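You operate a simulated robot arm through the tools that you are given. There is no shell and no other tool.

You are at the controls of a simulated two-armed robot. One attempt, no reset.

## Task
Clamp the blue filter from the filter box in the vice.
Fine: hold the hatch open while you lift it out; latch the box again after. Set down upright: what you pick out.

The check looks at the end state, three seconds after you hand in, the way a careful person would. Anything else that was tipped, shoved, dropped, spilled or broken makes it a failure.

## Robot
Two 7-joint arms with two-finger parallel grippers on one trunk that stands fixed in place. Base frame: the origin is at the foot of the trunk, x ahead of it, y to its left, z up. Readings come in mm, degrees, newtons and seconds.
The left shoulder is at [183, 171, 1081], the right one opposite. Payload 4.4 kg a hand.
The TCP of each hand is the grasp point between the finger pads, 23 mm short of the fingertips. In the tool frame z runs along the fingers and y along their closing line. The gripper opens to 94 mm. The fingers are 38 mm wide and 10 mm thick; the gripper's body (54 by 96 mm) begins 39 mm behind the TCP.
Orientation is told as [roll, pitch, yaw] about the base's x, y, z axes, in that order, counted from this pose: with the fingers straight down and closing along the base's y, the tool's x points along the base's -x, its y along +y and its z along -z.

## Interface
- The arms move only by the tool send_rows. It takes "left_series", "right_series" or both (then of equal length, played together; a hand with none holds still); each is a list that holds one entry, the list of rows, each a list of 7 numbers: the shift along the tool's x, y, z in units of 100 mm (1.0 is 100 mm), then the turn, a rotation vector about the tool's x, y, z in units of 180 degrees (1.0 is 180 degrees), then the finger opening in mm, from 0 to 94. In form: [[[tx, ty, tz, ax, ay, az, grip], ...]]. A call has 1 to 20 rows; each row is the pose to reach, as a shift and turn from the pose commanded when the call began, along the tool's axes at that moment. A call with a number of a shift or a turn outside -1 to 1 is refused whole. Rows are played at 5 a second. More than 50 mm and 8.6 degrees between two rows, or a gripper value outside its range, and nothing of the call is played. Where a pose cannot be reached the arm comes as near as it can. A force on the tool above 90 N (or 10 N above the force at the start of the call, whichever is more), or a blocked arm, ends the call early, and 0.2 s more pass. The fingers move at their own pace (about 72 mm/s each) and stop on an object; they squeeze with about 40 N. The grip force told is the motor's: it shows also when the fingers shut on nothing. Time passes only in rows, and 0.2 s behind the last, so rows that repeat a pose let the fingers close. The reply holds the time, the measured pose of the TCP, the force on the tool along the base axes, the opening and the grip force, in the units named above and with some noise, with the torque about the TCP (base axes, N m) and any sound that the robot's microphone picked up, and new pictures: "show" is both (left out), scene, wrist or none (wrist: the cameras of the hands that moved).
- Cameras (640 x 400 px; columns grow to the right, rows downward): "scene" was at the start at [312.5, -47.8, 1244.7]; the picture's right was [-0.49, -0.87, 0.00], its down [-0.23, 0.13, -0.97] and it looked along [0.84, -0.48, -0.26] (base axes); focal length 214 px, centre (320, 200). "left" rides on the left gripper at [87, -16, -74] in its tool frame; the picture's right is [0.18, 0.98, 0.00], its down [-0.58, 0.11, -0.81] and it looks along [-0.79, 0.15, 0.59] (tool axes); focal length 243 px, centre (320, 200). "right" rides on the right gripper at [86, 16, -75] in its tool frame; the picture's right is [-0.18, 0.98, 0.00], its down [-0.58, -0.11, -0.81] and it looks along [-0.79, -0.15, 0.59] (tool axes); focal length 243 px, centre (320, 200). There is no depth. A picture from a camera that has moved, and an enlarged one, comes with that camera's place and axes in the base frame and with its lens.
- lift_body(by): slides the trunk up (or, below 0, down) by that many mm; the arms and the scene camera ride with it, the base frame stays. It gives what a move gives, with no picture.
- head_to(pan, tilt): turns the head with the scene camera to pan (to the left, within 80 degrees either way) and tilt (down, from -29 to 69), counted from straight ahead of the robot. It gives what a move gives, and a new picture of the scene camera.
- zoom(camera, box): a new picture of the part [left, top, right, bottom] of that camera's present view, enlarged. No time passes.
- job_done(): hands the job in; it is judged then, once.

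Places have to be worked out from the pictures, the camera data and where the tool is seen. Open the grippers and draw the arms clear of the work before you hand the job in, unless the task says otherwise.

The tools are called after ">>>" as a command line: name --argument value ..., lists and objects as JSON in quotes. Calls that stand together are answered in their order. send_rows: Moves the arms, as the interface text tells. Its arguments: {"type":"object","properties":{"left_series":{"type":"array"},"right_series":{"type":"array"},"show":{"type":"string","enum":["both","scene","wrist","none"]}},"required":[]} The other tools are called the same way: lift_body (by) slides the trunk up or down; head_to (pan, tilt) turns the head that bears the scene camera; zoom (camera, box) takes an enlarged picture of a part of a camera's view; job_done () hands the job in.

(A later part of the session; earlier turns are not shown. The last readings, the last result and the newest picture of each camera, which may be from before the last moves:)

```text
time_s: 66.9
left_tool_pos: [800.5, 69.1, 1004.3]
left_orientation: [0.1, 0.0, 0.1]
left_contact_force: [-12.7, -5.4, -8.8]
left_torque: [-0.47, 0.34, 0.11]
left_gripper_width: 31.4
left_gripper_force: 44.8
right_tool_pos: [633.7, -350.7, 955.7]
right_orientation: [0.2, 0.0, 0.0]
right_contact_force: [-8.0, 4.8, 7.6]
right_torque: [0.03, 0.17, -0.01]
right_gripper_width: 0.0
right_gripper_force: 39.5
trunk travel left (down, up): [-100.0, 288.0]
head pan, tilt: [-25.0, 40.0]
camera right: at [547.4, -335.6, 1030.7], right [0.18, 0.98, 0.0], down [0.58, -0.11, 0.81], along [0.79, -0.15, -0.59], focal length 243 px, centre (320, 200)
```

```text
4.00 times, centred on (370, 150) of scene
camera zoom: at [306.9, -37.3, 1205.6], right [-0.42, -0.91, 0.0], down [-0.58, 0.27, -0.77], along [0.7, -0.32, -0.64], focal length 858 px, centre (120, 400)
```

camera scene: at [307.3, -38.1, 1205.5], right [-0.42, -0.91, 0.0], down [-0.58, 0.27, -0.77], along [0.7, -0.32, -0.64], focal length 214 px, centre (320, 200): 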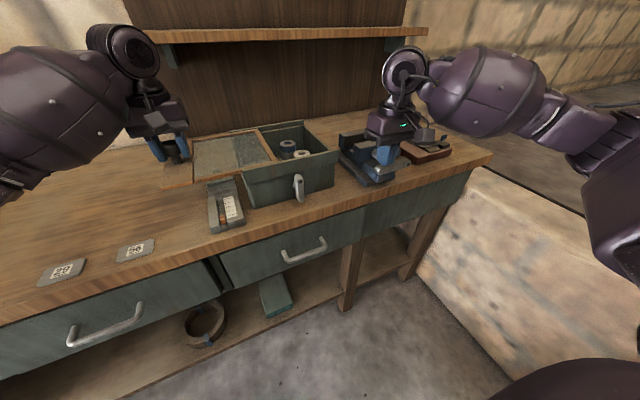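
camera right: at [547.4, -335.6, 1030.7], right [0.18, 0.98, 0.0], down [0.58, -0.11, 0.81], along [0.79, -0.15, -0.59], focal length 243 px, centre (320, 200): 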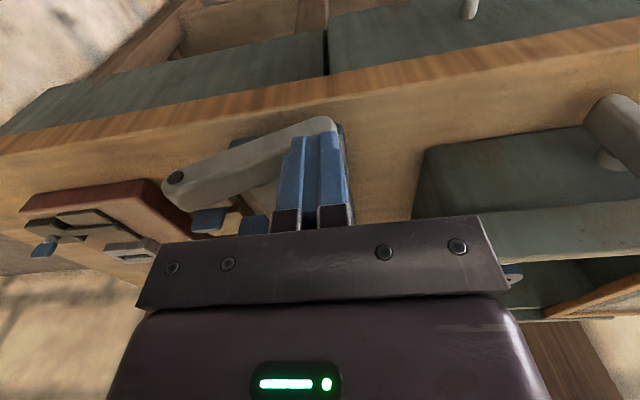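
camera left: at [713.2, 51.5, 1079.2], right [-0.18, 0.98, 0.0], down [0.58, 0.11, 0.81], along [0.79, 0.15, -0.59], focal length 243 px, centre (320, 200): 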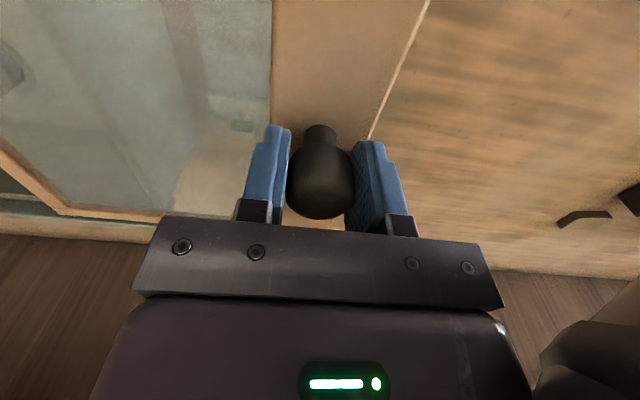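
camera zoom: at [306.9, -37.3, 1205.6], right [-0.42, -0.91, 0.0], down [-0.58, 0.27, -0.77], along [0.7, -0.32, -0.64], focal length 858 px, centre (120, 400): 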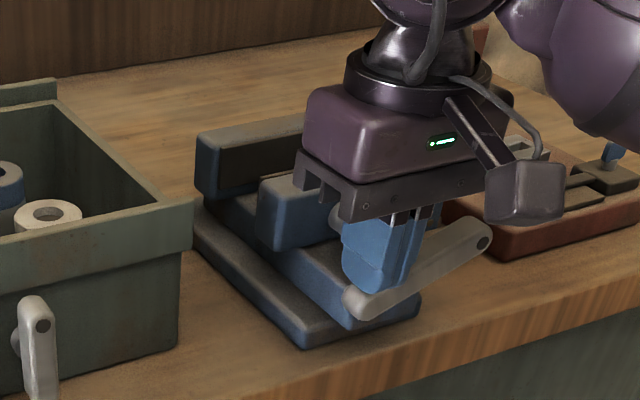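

The bar turns easily and the reaction in −x suggests the jaw is opening. I continue pushing down to ~50° and then compare the jaw position.

>>> send_rows --right_series '[[[0.01, 0, 0.06, 0, 0, 0, 0], [0.02, 0, 0.12, 0, 0, 0, 0], [0.03, 0, 0.18, 0, 0, 0, 0], [0.03, 0, 0.2, 0, 0, 0, 0]]]' --show "wrist"

>>> zoom --camera "scene" --box '[310, 100, 430, 200]'

```text
time_s: 67.9
left_tool_pos: [800.5, 67.8, 1004.3]
left_orientation: [0.0, 0.1, -0.1]
left_contact_force: [-25.1, -6.0, -13.7]
left_torque: [-0.53, -1.04, 0.01]
left_gripper_width: 31.8
left_gripper_force: 44.9
right_tool_pos: [631.6, -351.0, 933.8]
right_orientation: [0.1, 0.2, 0.0]
right_contact_force: [1.0, 0.8, 0.6]
right_torque: [0.02, 0.0, 0.02]
right_gripper_width: 0.2
right_gripper_force: 40.0
trunk travel left (down, up): [-100.0, 288.0]
head pan, tilt: [-25.0, 40.0]
camera right: at [545.1, -335.3, 1010.0], right [0.19, 0.98, 0.0], down [0.58, -0.11, 0.8], along [0.79, -0.15, -0.59], focal length 243 px, centre (320, 200)
```

right: 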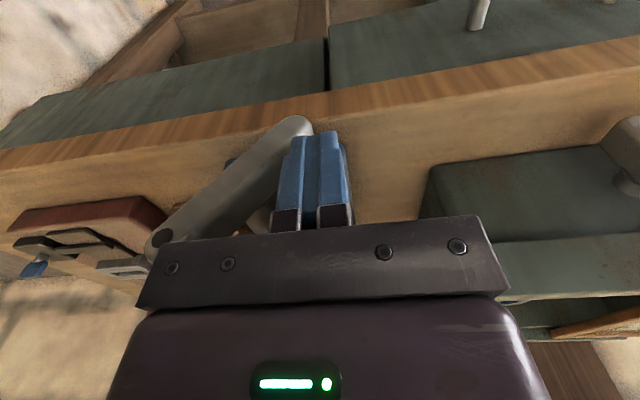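

```text
4.00 times, centred on (370, 150) of scene
camera zoom: at [307.3, -37.8, 1205.4], right [-0.42, -0.91, 0.0], down [-0.58, 0.27, -0.77], along [0.7, -0.32, -0.64], focal length 858 px, centre (120, 400)
```

zoom: 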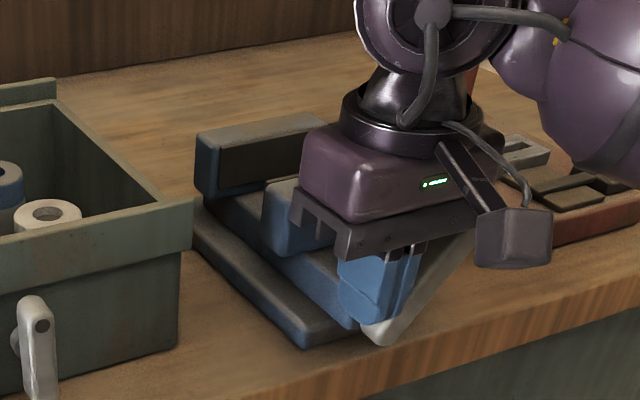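

The jaw is opening as the bar turns (now ~50°). I rise, move to the right side of the bar, and will sweep its raised end to the left; also ease the left hand's x strain.

>>> send_rows --left_series '[[[0.005, 0, 0.005, 0, 0, 0, 15], [0.01, 0, 0.01, 0, 0, 0, 15], [0.01, 0, 0.01, 0, 0, 0, 15], [0.01, 0, 0.01, 0, 0, 0, 15], [0.01, 0, 0.01, 0, 0, 0, 15]]]' --right_series '[[[0, 0.05, -0.3, 0, 0, 0, 0], [0, 0.05, -0.7, 0, 0, 0, 0], [0, -0.4, -0.8, 0, 0, 0, 0], [0, -0.85, -0.8, 0, 0, 0, 0], [0, -1.0, -0.7, 0, 0, 0, 0]]]' --show "both"

>>> zoom --camera "scene" --box '[310, 100, 430, 200]'

```text
time_s: 69.1
left_tool_pos: [800.0, 69.2, 1004.1]
left_orientation: [0.0, -0.2, 0.1]
left_contact_force: [-2.8, -6.7, 1.4]
left_torque: [-0.54, 0.42, 0.2]
left_gripper_width: 31.9
left_gripper_force: 45.2
right_tool_pos: [633.6, -453.7, 1005.5]
right_orientation: [0.1, 0.1, 0.0]
right_contact_force: [-0.7, -0.1, -0.7]
right_torque: [0.0, -0.01, 0.0]
right_gripper_width: 0.0
right_gripper_force: 39.9
trunk travel left (down, up): [-100.0, 288.0]
head pan, tilt: [-25.0, 40.0]
camera scene: at [307.9, -38.1, 1205.5], right [-0.42, -0.91, 0.0], down [-0.58, 0.27, -0.77], along [0.69, -0.32, -0.64], focal length 214 px, centre (320, 200)
camera right: at [546.0, -436.9, 1079.2], right [0.18, 0.98, 0.0], down [0.58, -0.11, 0.8], along [0.79, -0.15, -0.59], focal length 243 px, centre (320, 200)
camera left: at [713.3, 52.2, 1079.1], right [-0.19, 0.98, 0.0], down [0.58, 0.11, 0.81], along [0.79, 0.15, -0.59], focal length 243 px, centre (320, 200)
```

scene: 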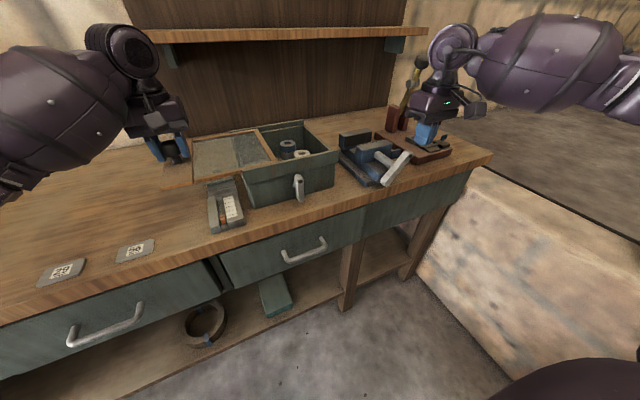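
right: 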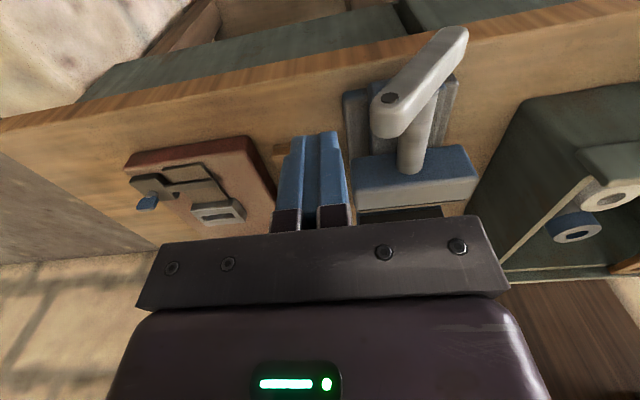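
left: 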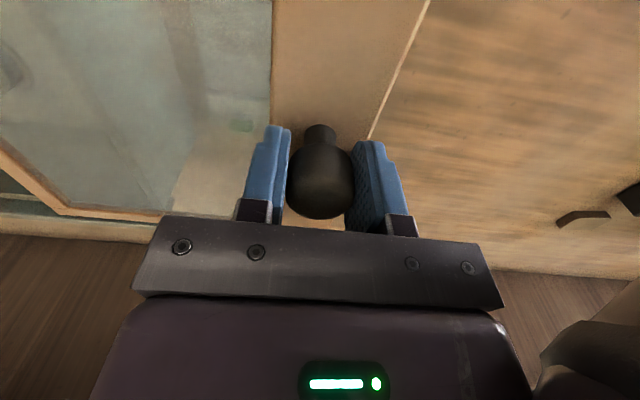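

```text
4.00 times, centred on (370, 150) of scene
camera zoom: at [307.9, -38.1, 1205.5], right [-0.42, -0.91, 0.0], down [-0.58, 0.27, -0.77], along [0.69, -0.32, -0.64], focal length 858 px, centre (120, 400)
```

zoom: 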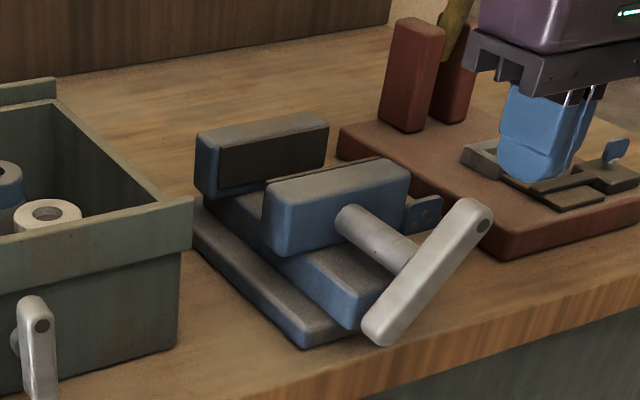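

The jaw has opened about 14 mm for ~50° of turn, so the gap is roughly 52 mm. I sweep the raised end left to vertical to get about 60 mm.

>>> send_rows --right_series '[[[0.06, 0, 0.2, 0, 0, 0, 0], [0.1, 0, 0.37, 0, 0, 0, 0], [0.1, 0.2, 0.37, 0, 0, 0, 0], [0.1, 0.35, 0.37, 0, 0, 0, 0], [0.1, 0.45, 0.37, 0, 0, 0, 0]]]' --show "wrist"

>>> zoom --camera "scene" --box '[310, 100, 430, 200]'

```text
time_s: 70.3
left_tool_pos: [798.8, 65.4, 1003.8]
left_orientation: [0.2, -0.2, 0.0]
left_contact_force: [16.7, -6.7, 7.0]
left_torque: [-1.06, 0.36, -0.28]
left_gripper_width: 31.6
left_gripper_force: 44.7
right_tool_pos: [621.9, -412.1, 966.7]
right_orientation: [-0.2, 0.2, -0.4]
right_contact_force: [-13.9, -43.8, 6.6]
right_torque: [0.12, -0.06, 0.27]
right_gripper_width: 0.2
right_gripper_force: 39.9
trunk travel left (down, up): [-100.0, 288.0]
head pan, tilt: [-25.0, 40.0]
camera right: at [534.9, -394.8, 1042.4], right [0.19, 0.98, 0.0], down [0.58, -0.11, 0.8], along [0.79, -0.16, -0.59], focal length 243 px, centre (320, 200)
```

right: 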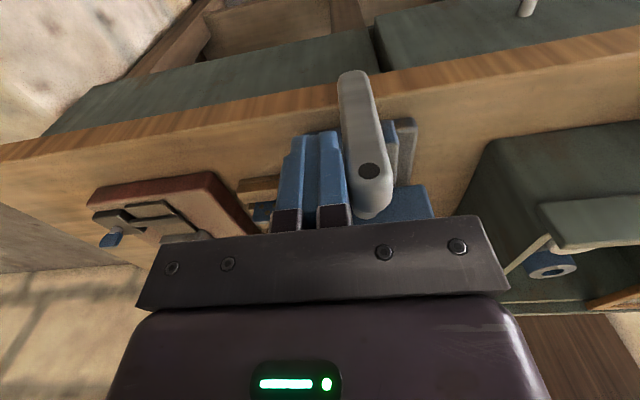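

```text
4.00 times, centred on (370, 150) of scene
camera zoom: at [307.7, -41.5, 1205.5], right [-0.42, -0.91, 0.0], down [-0.58, 0.27, -0.77], along [0.69, -0.32, -0.64], focal length 858 px, centre (120, 400)
```

zoom: 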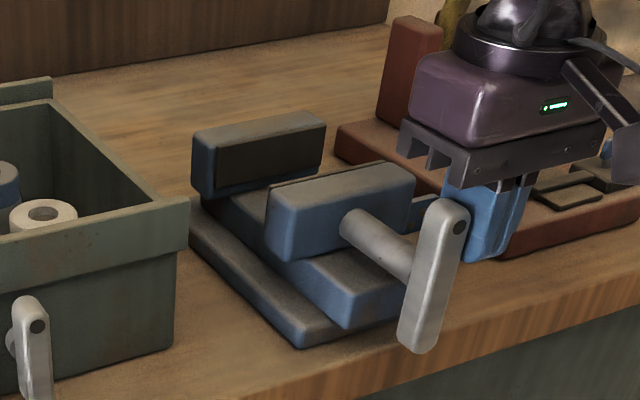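

A stop at ~80° (44 N): the vice is fully open. I back off and view the jaws from above with the right camera.

>>> send_rows --left_series '[[[-0.01, 0, 0, 0, 0, 0, 15], [-0.01, 0, 0, 0, 0, 0, 15], [-0.01, 0, 0, 0, 0, 0, 15], [-0.01, 0, 0, 0, 0, 0, 15]]]' --right_series '[[[0, -0.3, 0, 0, 0, 0, 0], [0, -0.3, -0.4, 0, 0, 0, 0], [0, 0.0, -0.8, 0, 0, 0, 20], [0, 0.3, -1.0, 0, 0, 0, 40]]]' --show "wrist"

>>> zoom --camera "right" --box '[220, 70, 480, 230]'

>>> zoom --camera "scene" --box '[310, 110, 430, 200]'

```text
time_s: 71.3
left_tool_pos: [799.8, 68.1, 1004.5]
left_orientation: [0.1, -0.1, -0.1]
left_contact_force: [-4.9, -5.1, 7.0]
left_torque: [-0.9, -0.19, -0.32]
left_gripper_width: 31.5
left_gripper_force: 45.3
right_tool_pos: [621.8, -374.4, 1068.1]
right_orientation: [0.1, 0.0, -0.1]
right_contact_force: [0.2, 0.0, -0.3]
right_torque: [0.03, 0.01, 0.0]
right_gripper_width: 40.0
right_gripper_force: 0.1
trunk travel left (down, up): [-100.0, 288.0]
head pan, tilt: [-25.0, 40.0]
camera right: at [535.4, -358.6, 1143.1], right [0.19, 0.98, 0.0], down [0.58, -0.11, 0.81], along [0.79, -0.15, -0.59], focal length 243 px, centre (320, 200)
camera left: at [713.4, 52.1, 1079.2], right [-0.18, 0.98, 0.0], down [0.58, 0.11, 0.81], along [0.79, 0.15, -0.59], focal length 243 px, centre (320, 200)
```

right: 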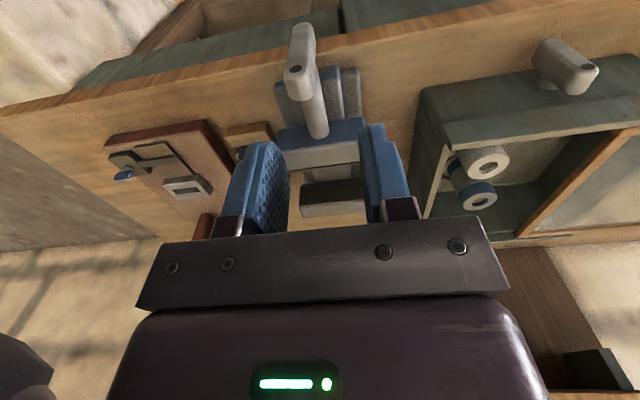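
left: 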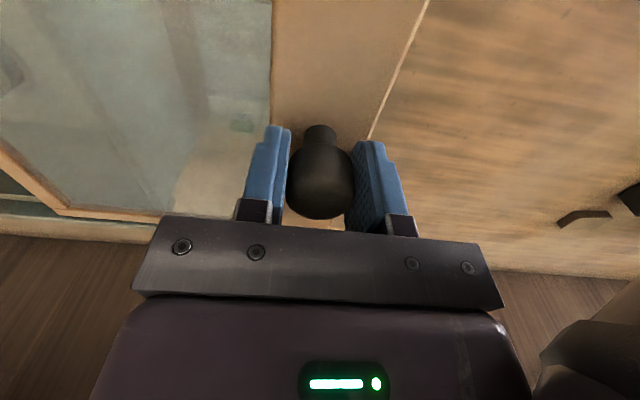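

```text
2.46 times, centred on (350, 150) of right
camera zoom: at [535.4, -358.6, 1143.1], right [0.19, 0.98, 0.0], down [0.58, -0.11, 0.81], along [0.79, -0.15, -0.59], focal length 597 px, centre (246, 323)
```

zoom: 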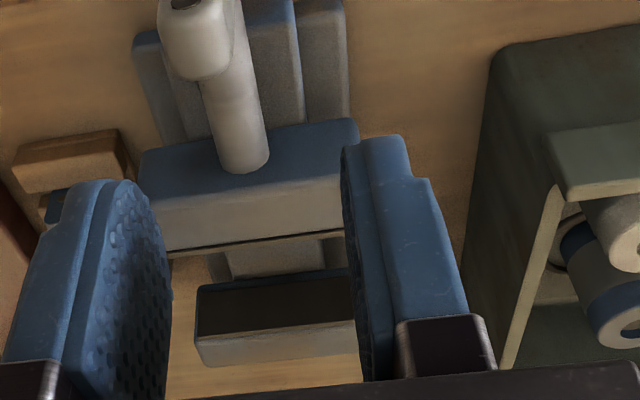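

```text
4.44 times, centred on (370, 155) of scene
camera zoom: at [307.1, -38.0, 1205.7], right [-0.42, -0.91, 0.0], down [-0.58, 0.27, -0.77], along [0.7, -0.32, -0.64], focal length 953 px, centre (98, 400)
```

zoom: 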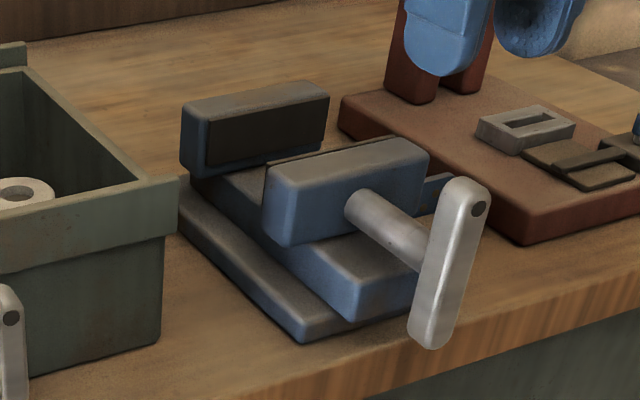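

The vice gap is now about 65 mm (moving pad x≈741, fixed face x≈810, centre y≈−391, jaw tops z≈945). The blue filter's top centre is at (850,−191,942). I bring the right hand there in steps with fingers open 68 mm.

>>> send_rows --right_series '[[[-0.2, 0.15, 0, 0, 0, 0, 68], [-0.4, 0.35, 0, 0, 0, 0, 68], [-0.6, 0.6, 0, 0, 0, 0, 68], [-0.9, 0.8, 0, 0, 0, 0, 68]]]' --show "none"

```text
time_s: 72.3
left_tool_pos: [799.7, 67.4, 1004.2]
left_orientation: [0.2, -0.1, 0.0]
left_contact_force: [-5.5, -6.2, 6.7]
left_torque: [-0.94, 0.64, -0.35]
left_gripper_width: 31.4
left_gripper_force: 44.5
right_tool_pos: [712.1, -295.8, 1070.1]
right_orientation: [0.1, 0.0, -0.1]
right_contact_force: [-0.1, -0.3, 0.3]
right_torque: [0.01, 0.01, 0.0]
right_gripper_width: 68.0
right_gripper_force: 0.0
trunk travel left (down, up): [-100.0, 288.0]
head pan, tilt: [-25.0, 40.0]
```

>>> send_rows --right_series '[[[-0.25, 0.25, 0, 0, 0, 0, 68], [-0.5, 0.5, 0, 0, 0, 0, 68], [-0.75, 0.8, 0.05, 0, 0, 0, 68], [-1.0, 1.0, 0.1, 0, 0, 0, 68]]]' --show "wrist"

```text
time_s: 73.3
left_tool_pos: [799.5, 68.3, 1004.5]
left_orientation: [0.1, -0.1, -0.2]
left_contact_force: [-9.1, -5.8, 5.3]
left_torque: [-0.96, -0.13, -0.33]
left_gripper_width: 31.6
left_gripper_force: 44.5
right_tool_pos: [812.7, -196.8, 1056.9]
right_orientation: [0.1, 0.0, -0.1]
right_contact_force: [0.4, 0.2, 0.2]
right_torque: [0.0, 0.02, 0.0]
right_gripper_width: 68.0
right_gripper_force: 0.1
trunk travel left (down, up): [-100.0, 288.0]
head pan, tilt: [-25.0, 40.0]
camera right: at [725.6, -181.0, 1133.6], right [0.19, 0.98, 0.0], down [0.58, -0.11, 0.81], along [0.79, -0.15, -0.59], focal length 243 px, centre (320, 200)
```

right: 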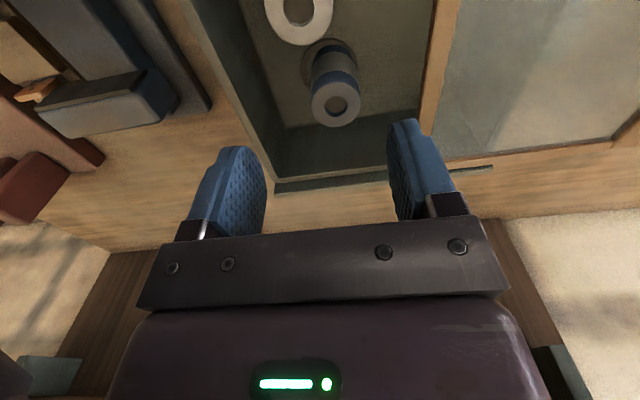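

>>> zoom --camera "right" --box '[220, 0, 440, 140]'

```text
2.86 times, centred on (330, 70) of right
camera zoom: at [725.6, -181.0, 1133.6], right [0.19, 0.98, 0.0], down [0.58, -0.11, 0.81], along [0.79, -0.15, -0.59], focal length 693 px, centre (291, 571)
```

zoom: 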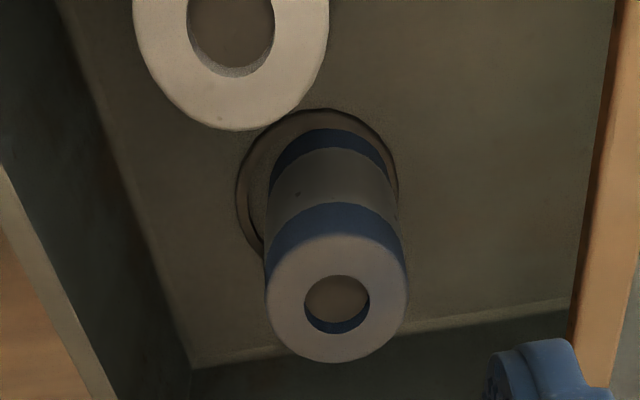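

The filter has blue end caps (≈43 mm dia, ≈60 mm tall), centre ≈(847,−191). I align over it and descend partly.

>>> send_rows --right_series '[[[-0.2, 0.04, 0.1, 0, 0, 0, 68], [-0.34, 0.06, 0.3, 0, 0, 0, 68], [-0.34, 0.06, 0.6, 0, 0, 0, 68], [-0.34, 0.06, 0.8, 0, 0, 0, 68]]]' --show "both"

>>> zoom --camera "scene" --box '[220, 90, 360, 200]'

```text
time_s: 74.3
left_tool_pos: [799.6, 68.7, 1004.8]
left_orientation: [0.1, -0.1, 0.0]
left_contact_force: [-10.0, -5.6, 3.2]
left_torque: [-0.6, -0.13, -0.08]
left_gripper_width: 31.8
left_gripper_force: 45.2
right_tool_pos: [846.4, -192.4, 977.8]
right_orientation: [0.1, 0.1, -0.1]
right_contact_force: [-0.2, 0.5, 1.0]
right_torque: [-0.03, -0.01, 0.03]
right_gripper_width: 68.3
right_gripper_force: 0.0
trunk travel left (down, up): [-100.0, 288.0]
head pan, tilt: [-25.0, 40.0]
camera scene: at [307.1, -38.1, 1205.6], right [-0.42, -0.91, 0.0], down [-0.58, 0.27, -0.77], along [0.7, -0.32, -0.64], focal length 214 px, centre (320, 200)
camera right: at [759.1, -176.4, 1052.3], right [0.19, 0.98, 0.0], down [0.58, -0.11, 0.81], along [0.79, -0.15, -0.59], focal length 243 px, centre (320, 200)
```

scene: 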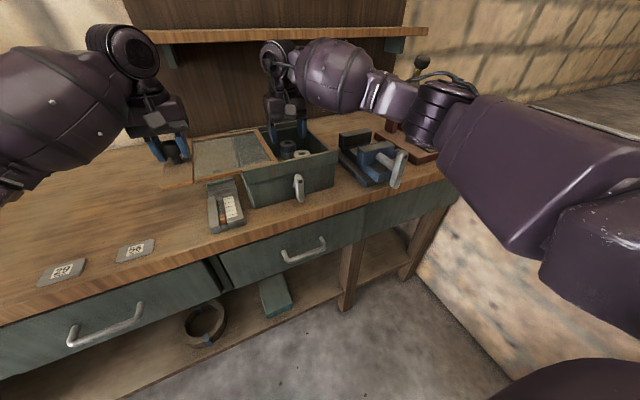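
right: 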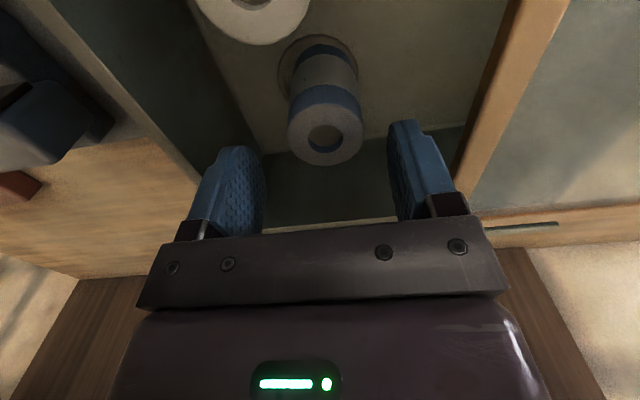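

```text
3.64 times, centred on (290, 145) of scene
camera zoom: at [307.1, -38.1, 1205.6], right [-0.42, -0.91, 0.0], down [-0.58, 0.27, -0.77], along [0.7, -0.32, -0.64], focal length 780 px, centre (429, 400)
```

zoom: 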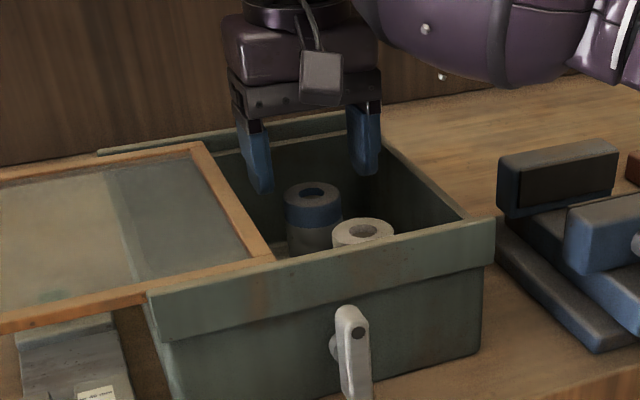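

Alignment is good (filter top ≈(846,−190)). I descend to z≈936 and close on it.

>>> send_rows --right_series '[[[0, 0.02, 0.15, 0, 0, 0, 68], [0, 0.02, 0.3, 0, 0, 0, 68], [0, 0.02, 0.41, 0, 0, 0, 68], [0, 0.02, 0.41, 0, 0, 0, 40], [0, 0.02, 0.41, 0, 0, 0, 35], [0, 0.02, 0.41, 0, 0, 0, 35]]]' --show "wrist"

>>> zoom --camera "scene" --box '[220, 90, 360, 200]'

```text
time_s: 75.7
left_tool_pos: [800.0, 68.5, 1004.4]
left_orientation: [0.1, -0.1, -0.1]
left_contact_force: [-11.1, -5.5, 3.9]
left_torque: [-0.54, -0.08, 0.06]
left_gripper_width: 31.9
left_gripper_force: 45.1
right_tool_pos: [847.2, -189.8, 935.4]
right_orientation: [0.0, 0.1, -0.1]
right_contact_force: [0.2, -0.6, 0.0]
right_torque: [-0.03, 0.0, -0.03]
right_gripper_width: 42.8
right_gripper_force: 39.5
trunk travel left (down, up): [-100.0, 288.0]
head pan, tilt: [-25.0, 40.0]
camera right: at [759.7, -173.6, 1011.9], right [0.19, 0.98, 0.0], down [0.58, -0.11, 0.81], along [0.79, -0.15, -0.59], focal length 243 px, centre (320, 200)
```

right: 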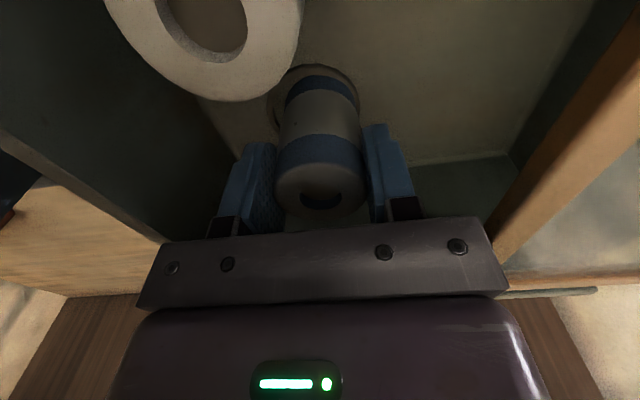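

```text
3.64 times, centred on (290, 145) of scene
camera zoom: at [307.1, -38.1, 1205.6], right [-0.42, -0.91, 0.0], down [-0.58, 0.27, -0.77], along [0.7, -0.32, -0.64], focal length 780 px, centre (429, 400)
```

zoom: 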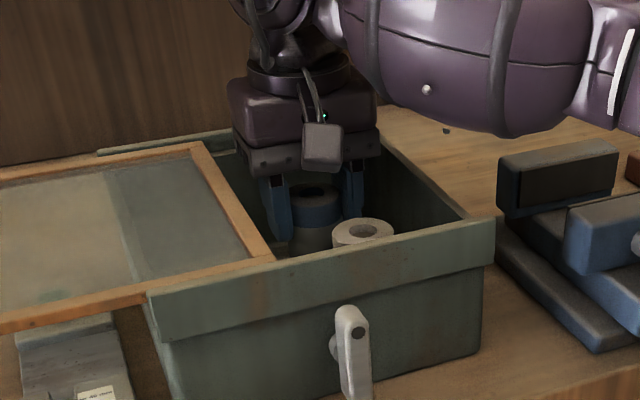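

Gripped at 42.8 mm, both pads touching. I lift straight up.

>>> send_rows --right_series '[[[0, 0, -0.15, 0, 0, 0, 35], [0, 0, -0.35, 0, 0, 0, 35], [0, 0, -0.6, 0, 0, 0, 35], [0, 0, -0.8, 0, 0, 0, 35], [0, 0, -1.0, 0, 0, 0, 35]]]' --show "both"

```text
time_s: 76.9
left_tool_pos: [800.2, 68.7, 1005.4]
left_orientation: [0.0, 0.0, 0.0]
left_contact_force: [-11.1, -5.4, 4.1]
left_torque: [-0.58, 0.0, -0.07]
left_gripper_width: 31.8
left_gripper_force: 44.6
right_tool_pos: [846.1, -190.2, 1039.1]
right_orientation: [0.1, 0.0, -0.1]
right_contact_force: [0.7, 0.2, -1.8]
right_torque: [0.0, 0.01, -0.03]
right_gripper_width: 42.8
right_gripper_force: 39.6
trunk travel left (down, up): [-100.0, 288.0]
head pan, tilt: [-25.0, 40.0]
camera scene: at [307.1, -37.9, 1205.7], right [-0.42, -0.91, 0.0], down [-0.58, 0.27, -0.77], along [0.7, -0.32, -0.64], focal length 214 px, centre (320, 200)
camera right: at [759.0, -173.7, 1114.4], right [0.19, 0.98, 0.0], down [0.58, -0.11, 0.81], along [0.79, -0.15, -0.59], focal length 243 px, centre (320, 200)
```

scene: 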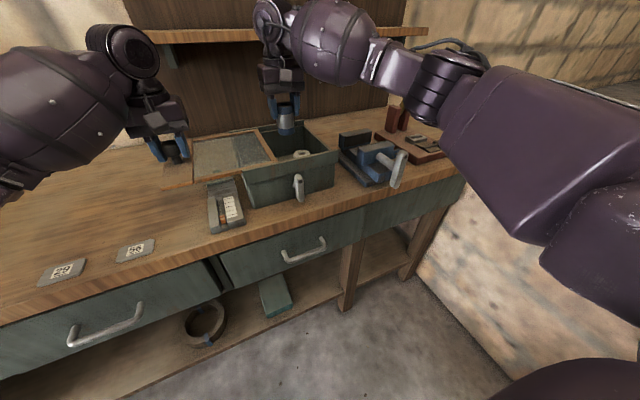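
right: 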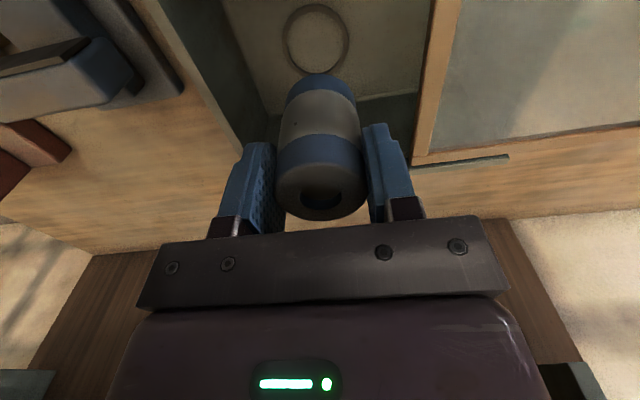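

The filter is out of its socket. I zoom to check how far it hangs below the fingers, then raise a bit more.

>>> zoom --camera "scene" --box '[240, 70, 340, 170]'

>>> send_rows --right_series '[[[0, 0, -0.2, 0, 0, 0, 35], [0, 0, -0.35, 0, 0, 0, 35]]]' --show "none"

```text
4.00 times, centred on (290, 120) of scene
camera zoom: at [307.1, -37.9, 1205.7], right [-0.42, -0.91, 0.0], down [-0.58, 0.27, -0.77], along [0.7, -0.32, -0.64], focal length 858 px, centre (440, 520)
```

zoom: 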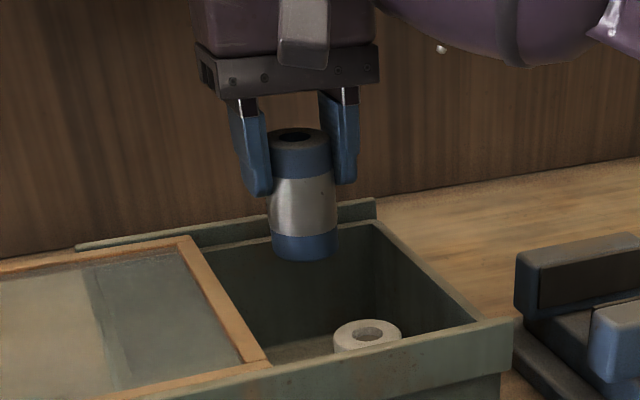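

```text
time_s: 77.5
left_tool_pos: [799.6, 68.3, 1005.6]
left_orientation: [0.2, -0.1, 0.0]
left_contact_force: [-11.5, -5.9, 3.2]
left_torque: [-0.6, -0.01, -0.06]
left_gripper_width: 31.8
left_gripper_force: 45.6
right_tool_pos: [845.7, -189.8, 1072.9]
right_orientation: [0.1, 0.1, -0.2]
right_contact_force: [-0.1, 0.2, -2.2]
right_torque: [0.04, 0.03, 0.02]
right_gripper_width: 43.3
right_gripper_force: 39.9
trunk travel left (down, up): [-100.0, 288.0]
head pan, tilt: [-25.0, 40.0]
```

The filter hangs 57 mm below the TCP (66 mm tall). I carry it across to above the vice, around (780,−391).

>>> send_rows --right_series '[[[0.1, -0.25, 0, 0, 0, 0, 35], [0.2, -0.5, 0, 0, 0, 0, 35], [0.3, -0.75, 0, 0, 0, 0, 35], [0.35, -1.0, 0, 0, 0, 0, 35]]]' --show "none"

```text
time_s: 78.5
left_tool_pos: [800.2, 68.3, 1004.9]
left_orientation: [0.1, -0.2, -0.1]
left_contact_force: [-10.8, -5.6, 3.0]
left_torque: [-0.36, 0.05, -0.03]
left_gripper_width: 32.3
left_gripper_force: 45.0
right_tool_pos: [812.3, -290.5, 1072.5]
right_orientation: [0.1, 0.2, 0.0]
right_contact_force: [-0.5, 0.2, -2.3]
right_torque: [-0.03, 0.0, 0.0]
right_gripper_width: 43.2
right_gripper_force: 40.1
trunk travel left (down, up): [-100.0, 288.0]
head pan, tilt: [-25.0, 40.0]
```

>>> send_rows --right_series '[[[0.1, -0.25, 0, 0, 0, 0, 35], [0.2, -0.5, 0, 0, 0, 0, 35], [0.3, -0.75, 0, 0, 0, 0, 35], [0.32, -1.0, 0.1, 0, 0, 0, 35]]]' --show "both"

>>> zoom --camera "scene" --box '[310, 70, 430, 190]'

>>> zoom --camera "right" --box '[200, 0, 460, 230]'

```text
time_s: 79.5
left_tool_pos: [799.9, 68.7, 1004.5]
left_orientation: [0.1, -0.1, 0.0]
left_contact_force: [-12.3, -6.4, 2.9]
left_torque: [-0.4, 0.08, -0.02]
left_gripper_width: 31.7
left_gripper_force: 45.4
right_tool_pos: [778.0, -391.8, 1060.4]
right_orientation: [0.2, 0.1, -0.1]
right_contact_force: [0.0, -0.3, -1.5]
right_torque: [0.0, 0.03, -0.03]
right_gripper_width: 43.0
right_gripper_force: 39.8
trunk travel left (down, up): [-100.0, 288.0]
head pan, tilt: [-25.0, 40.0]
camera scene: at [307.2, -38.3, 1205.6], right [-0.42, -0.91, 0.0], down [-0.58, 0.27, -0.77], along [0.7, -0.32, -0.64], focal length 214 px, centre (320, 200)
camera right: at [692.0, -375.4, 1136.0], right [0.19, 0.98, 0.0], down [0.58, -0.11, 0.81], along [0.79, -0.15, -0.59], focal length 243 px, centre (320, 200)
```

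scene: 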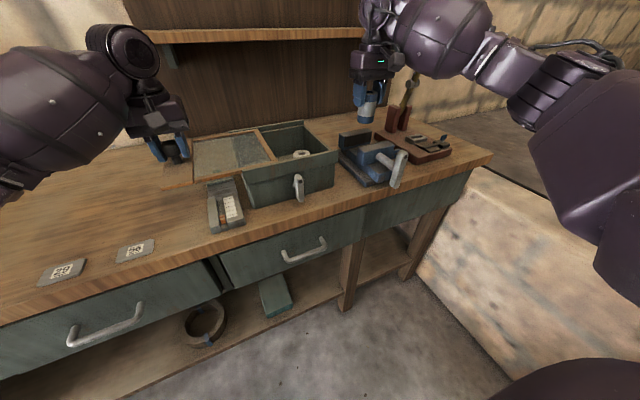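
right: 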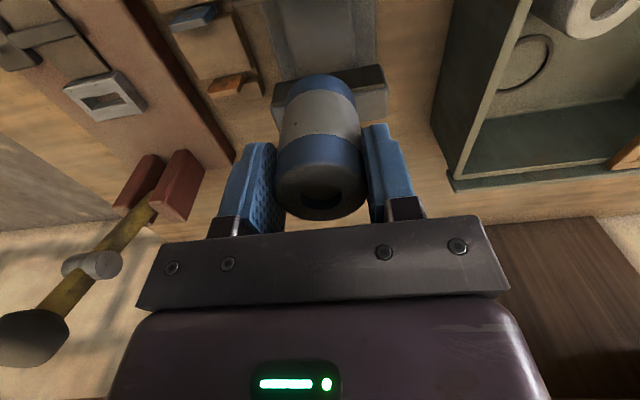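

```text
3.33 times, centred on (370, 130) of scene
camera zoom: at [307.2, -38.3, 1205.6], right [-0.42, -0.91, 0.0], down [-0.58, 0.27, -0.77], along [0.7, -0.32, -0.64], focal length 715 px, centre (153, 433)
```

zoom: 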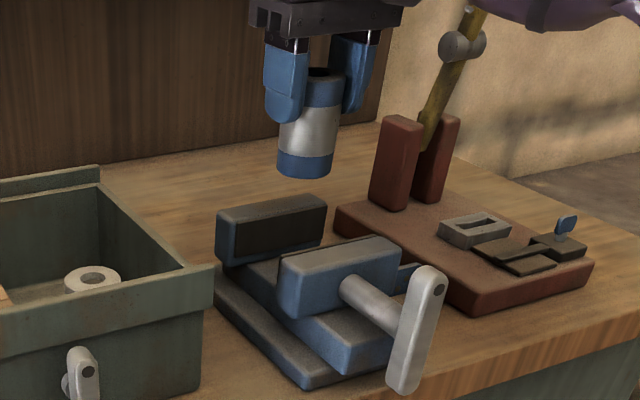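

```text
1.74 times, centred on (330, 115) of right
camera zoom: at [692.0, -375.4, 1136.0], right [0.19, 0.98, 0.0], down [0.58, -0.11, 0.81], along [0.79, -0.15, -0.59], focal length 422 px, centre (303, 348)
```

zoom: 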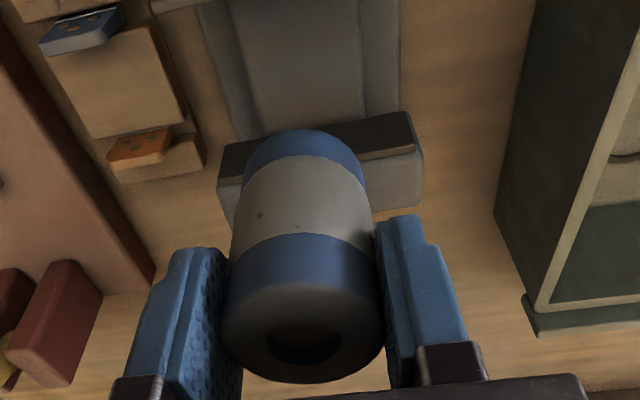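

The filter is right over the jaw gap (≈742–806 in x, centre y −391). I lower it to just inside the jaws and check.

>>> send_rows --right_series '[[[0.01, 0, 0.2, 0, 0, 0, 35], [0.01, 0, 0.4, 0, 0, 0, 35], [0.01, 0, 0.6, 0, 0, 0, 35], [0.01, 0, 0.75, 0, 0, 0, 35]]]' --show "both"

>>> zoom --camera "scene" --box '[310, 90, 430, 190]'

>>> zoom --camera "right" --box '[200, 0, 460, 230]'

```text
time_s: 80.6
left_tool_pos: [796.6, 68.3, 1009.6]
left_orientation: [0.0, -0.4, 0.1]
left_contact_force: [-2.5, -6.7, 19.3]
left_torque: [-0.42, 0.54, -0.06]
left_gripper_width: 31.9
left_gripper_force: 45.1
right_tool_pos: [777.0, -390.0, 1012.6]
right_orientation: [0.7, -2.3, -0.1]
right_contact_force: [-3.6, 4.3, 26.9]
right_torque: [0.28, -0.46, 0.22]
right_gripper_width: 43.2
right_gripper_force: 40.1
trunk travel left (down, up): [-100.0, 288.0]
head pan, tilt: [-25.0, 40.0]
stopped in row 4 (right hand): the force on the tool passed its limit at 91 N (the readings are from after the stop); the commanded pose is now the measured one
camera scene: at [302.8, -37.7, 1208.0], right [-0.42, -0.91, 0.0], down [-0.58, 0.27, -0.77], along [0.7, -0.32, -0.64], focal length 214 px, centre (320, 200)
camera right: at [686.5, -374.1, 1084.4], right [0.19, 0.98, 0.02], down [0.55, -0.12, 0.83], along [0.82, -0.14, -0.56], focal length 243 px, centre (320, 200)
```

scene: 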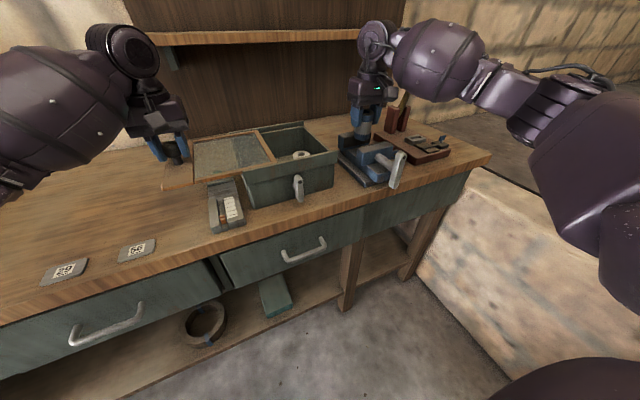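
right: 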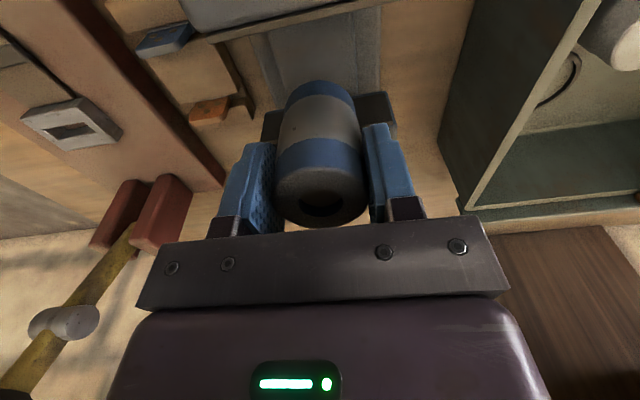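

```text
4.00 times, centred on (370, 140) of scene
camera zoom: at [302.8, -37.7, 1208.0], right [-0.42, -0.91, 0.0], down [-0.58, 0.27, -0.77], along [0.7, -0.32, -0.64], focal length 858 px, centre (120, 440)
```

zoom: 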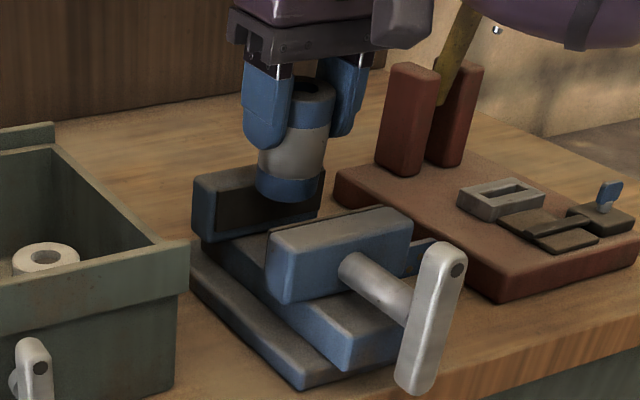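

```text
1.74 times, centred on (330, 115) of right
camera zoom: at [686.5, -374.1, 1084.4], right [0.19, 0.98, 0.02], down [0.55, -0.12, 0.83], along [0.82, -0.14, -0.56], focal length 422 px, centre (303, 348)
```

zoom: 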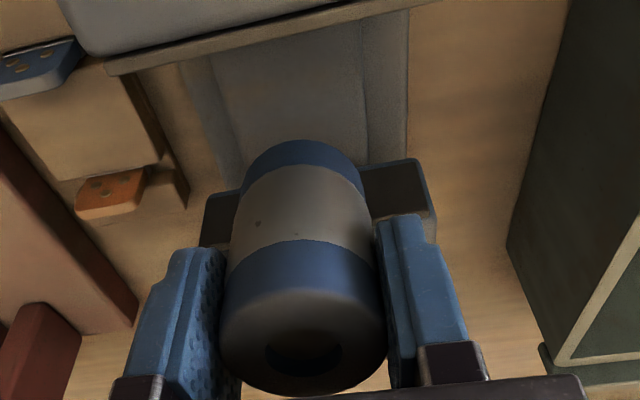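

The filter's bottom hit the fixed jaw's top edge, so that jaw face is nearer than I judged. I lift 35 mm, restore the orientation and re-measure.

>>> send_rows --right_series '[[[0, 0, -0.15, 0.0039, 0.0128, 0, 35], [0, 0, -0.35, 0.0039, 0.0128, 0, 35]]]' --show "both"

>>> zoom --camera "scene" --box '[310, 90, 430, 190]'

>>> zoom --camera "right" --box '[200, 0, 460, 230]'

```text
time_s: 81.2
left_tool_pos: [797.9, 68.7, 1006.0]
left_orientation: [0.1, -0.3, 0.3]
left_contact_force: [-11.0, -5.8, 42.8]
left_torque: [-1.68, 0.47, -0.65]
left_gripper_width: 31.8
left_gripper_force: 44.9
right_tool_pos: [776.0, -390.3, 1041.1]
right_orientation: [-0.1, 0.7, -0.1]
right_contact_force: [-0.4, 0.2, -1.9]
right_torque: [0.01, -0.03, 0.02]
right_gripper_width: 43.1
right_gripper_force: 40.0
trunk travel left (down, up): [-100.0, 288.0]
head pan, tilt: [-25.0, 40.0]
camera scene: at [303.6, -38.2, 1206.9], right [-0.42, -0.91, 0.0], down [-0.58, 0.27, -0.77], along [0.7, -0.32, -0.64], focal length 214 px, centre (320, 200)
camera right: at [690.3, -374.5, 1116.4], right [0.19, 0.98, -0.01], down [0.59, -0.11, 0.8], along [0.78, -0.15, -0.6], focal length 243 px, centre (320, 200)
```

scene: 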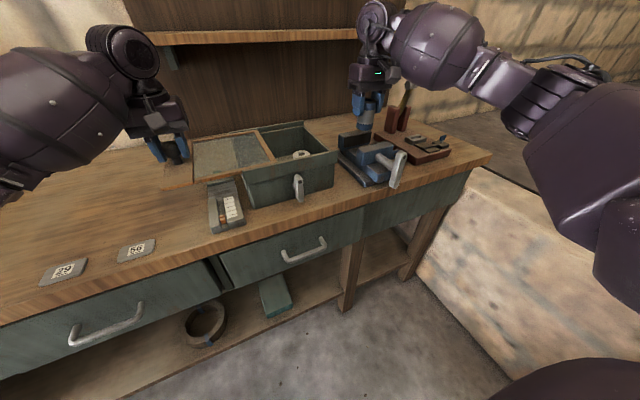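
right: 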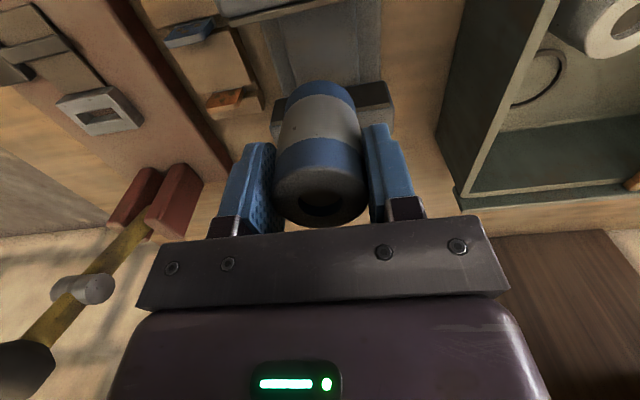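

```text
4.00 times, centred on (370, 140) of scene
camera zoom: at [303.6, -38.2, 1206.9], right [-0.42, -0.91, 0.0], down [-0.58, 0.27, -0.77], along [0.7, -0.32, -0.64], focal length 858 px, centre (120, 440)
```

zoom: 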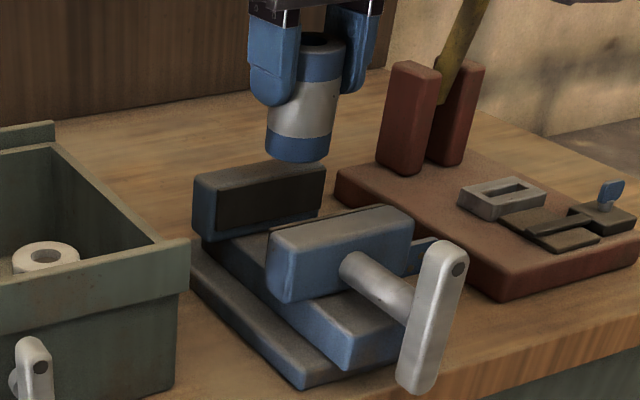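

```text
1.74 times, centred on (330, 115) of right
camera zoom: at [690.3, -374.5, 1116.4], right [0.19, 0.98, -0.01], down [0.59, -0.11, 0.8], along [0.78, -0.15, -0.6], focal length 422 px, centre (303, 348)
```

zoom: 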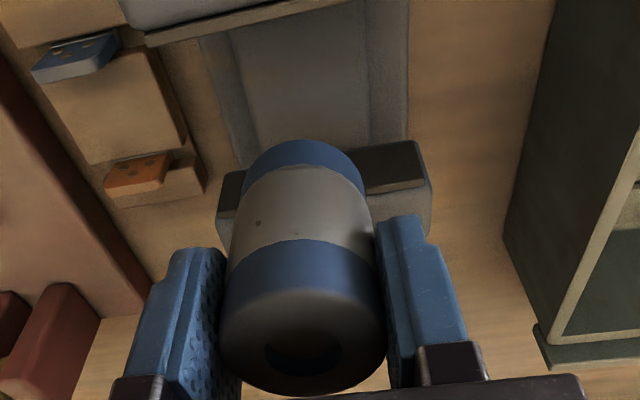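

Re-triangulating: jaw tops z≈958, fixed face x≈793, moving pad x≈726. I shift the filter to x≈761 and lower it gently into the gap, easing the left hand's z strain.

>>> send_rows --left_series '[[[0, 0, -0.01, 0, 0, 0, 15], [0, 0, -0.02, 0, 0, 0, 15], [0, 0, -0.025, 0, 0, 0, 15], [0, 0, -0.025, 0, 0, 0, 15], [0, 0, -0.025, 0, 0, 0, 15]]]' --right_series '[[[0.08, 0, 0, 0, -0.003, 0, 35], [0.15, 0, 0.02, 0, -0.004, 0, 35], [0.15, 0, 0.15, 0, -0.004, 0, 35], [0.15, 0, 0.28, 0, -0.004, 0, 35], [0.15, 0, 0.38, 0, -0.004, 0, 35]]]' --show "both"

>>> zoom --camera "scene" --box '[310, 90, 430, 190]'

>>> zoom --camera "right" --box '[200, 0, 460, 230]'

```text
time_s: 82.4
left_tool_pos: [797.9, 68.9, 1006.9]
left_orientation: [0.3, -0.1, 0.3]
left_contact_force: [-18.9, -5.2, 32.5]
left_torque: [-0.18, -0.64, 0.47]
left_gripper_width: 32.1
left_gripper_force: 44.7
right_tool_pos: [759.0, -391.8, 1001.6]
right_orientation: [-0.2, 0.0, -0.2]
right_contact_force: [-0.1, -0.2, -1.6]
right_torque: [0.0, -0.01, 0.0]
right_gripper_width: 42.8
right_gripper_force: 40.3
trunk travel left (down, up): [-100.0, 288.0]
head pan, tilt: [-25.0, 40.0]
camera scene: at [303.8, -38.4, 1206.7], right [-0.42, -0.91, 0.0], down [-0.58, 0.27, -0.77], along [0.7, -0.32, -0.64], focal length 214 px, centre (320, 200)
camera right: at [672.5, -375.2, 1076.5], right [0.19, 0.98, 0.0], down [0.58, -0.11, 0.81], along [0.79, -0.15, -0.59], focal length 243 px, centre (320, 200)
camera left: at [711.8, 52.0, 1080.6], right [-0.19, 0.98, 0.01], down [0.58, 0.11, 0.81], along [0.79, 0.16, -0.59], focal length 243 px, centre (320, 200)
```

scene: 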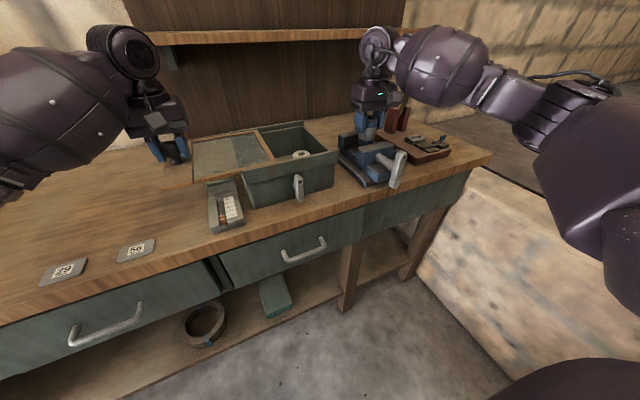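
right: 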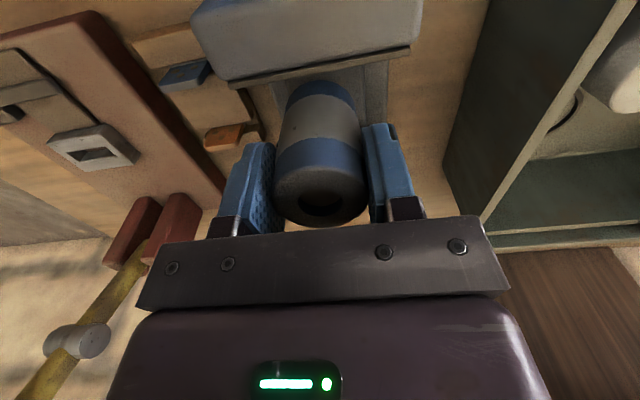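
left: 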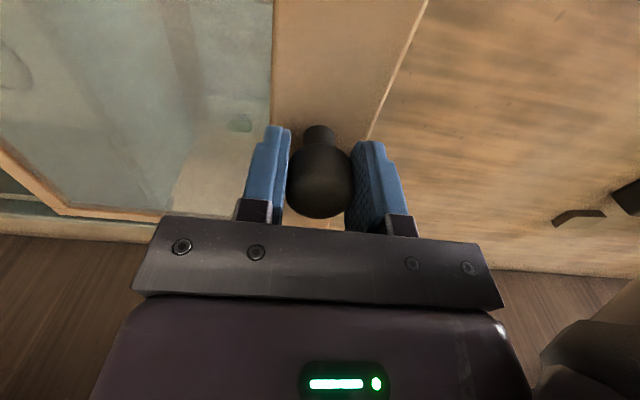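

```text
4.00 times, centred on (370, 140) of scene
camera zoom: at [303.8, -38.4, 1206.7], right [-0.42, -0.91, 0.0], down [-0.58, 0.27, -0.77], along [0.7, -0.32, -0.64], focal length 858 px, centre (120, 440)
```

zoom: 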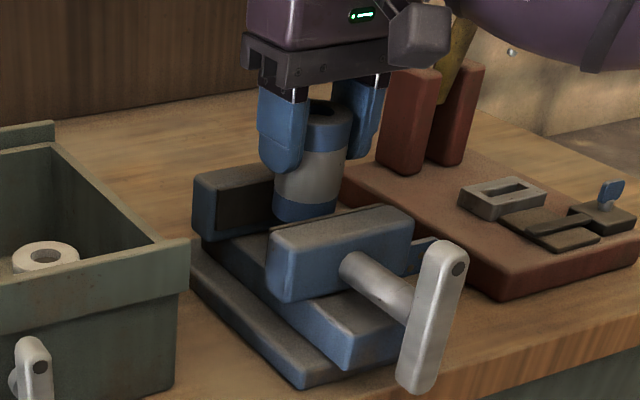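

```text
1.74 times, centred on (330, 115) of right
camera zoom: at [672.5, -375.2, 1076.5], right [0.19, 0.98, 0.0], down [0.58, -0.11, 0.81], along [0.79, -0.15, -0.59], focal length 422 px, centre (303, 348)
```

zoom: 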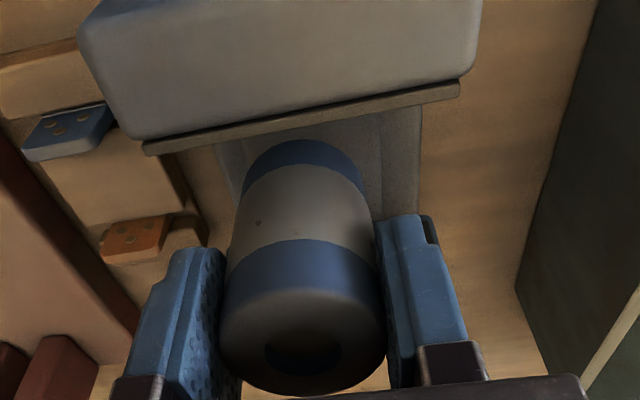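

The filter is between the jaws without touching. I continue lowering in small steps toward the vice bed.

>>> send_rows --left_series '[[[0.005, 0, -0.01, 0, 0, 0, 15], [0.01, 0, -0.02, 0, 0, 0, 15], [0.01, 0, -0.02, 0, 0, 0, 15], [0.01, 0, -0.02, 0, 0, 0, 15]]]' --right_series '[[[-0.01, 0, 0.05, 0, 0, 0, 35], [-0.01, 0, 0.1, 0, 0, 0, 35], [-0.01, 0, 0.15, 0, 0, 0, 35], [-0.01, 0, 0.2, 0, 0, 0, 35]]]' --show "none"

```text
time_s: 83.4
left_tool_pos: [798.1, 70.1, 1005.5]
left_orientation: [0.3, 0.0, 0.3]
left_contact_force: [-14.5, -6.7, 22.7]
left_torque: [-0.3, -1.34, 0.1]
left_gripper_width: 31.8
left_gripper_force: 45.8
right_tool_pos: [762.6, -391.4, 980.6]
right_orientation: [-0.2, 0.0, -0.3]
right_contact_force: [-0.4, 0.0, -2.5]
right_torque: [0.01, 0.0, 0.0]
right_gripper_width: 42.9
right_gripper_force: 39.8
trunk travel left (down, up): [-100.0, 288.0]
head pan, tilt: [-25.0, 40.0]
```

>>> send_rows --right_series '[[[0, 0, 0.04, 0, 0, 0, 35], [0, 0, 0.07, 0, 0, 0, 35], [0, 0, 0.1, 0, 0, 0, 35]]]' --show "none"

```text
time_s: 84.2
left_tool_pos: [797.4, 70.1, 1006.3]
left_orientation: [0.2, 0.0, 0.3]
left_contact_force: [-12.3, -6.0, 22.5]
left_torque: [-0.24, -0.54, 0.02]
left_gripper_width: 31.9
left_gripper_force: 44.5
right_tool_pos: [760.9, -391.3, 970.8]
right_orientation: [-0.3, 0.0, -0.2]
right_contact_force: [-0.6, -0.5, 0.5]
right_torque: [-0.08, 0.06, 0.02]
right_gripper_width: 42.9
right_gripper_force: 39.5
trunk travel left (down, up): [-100.0, 288.0]
head pan, tilt: [-25.0, 40.0]
```

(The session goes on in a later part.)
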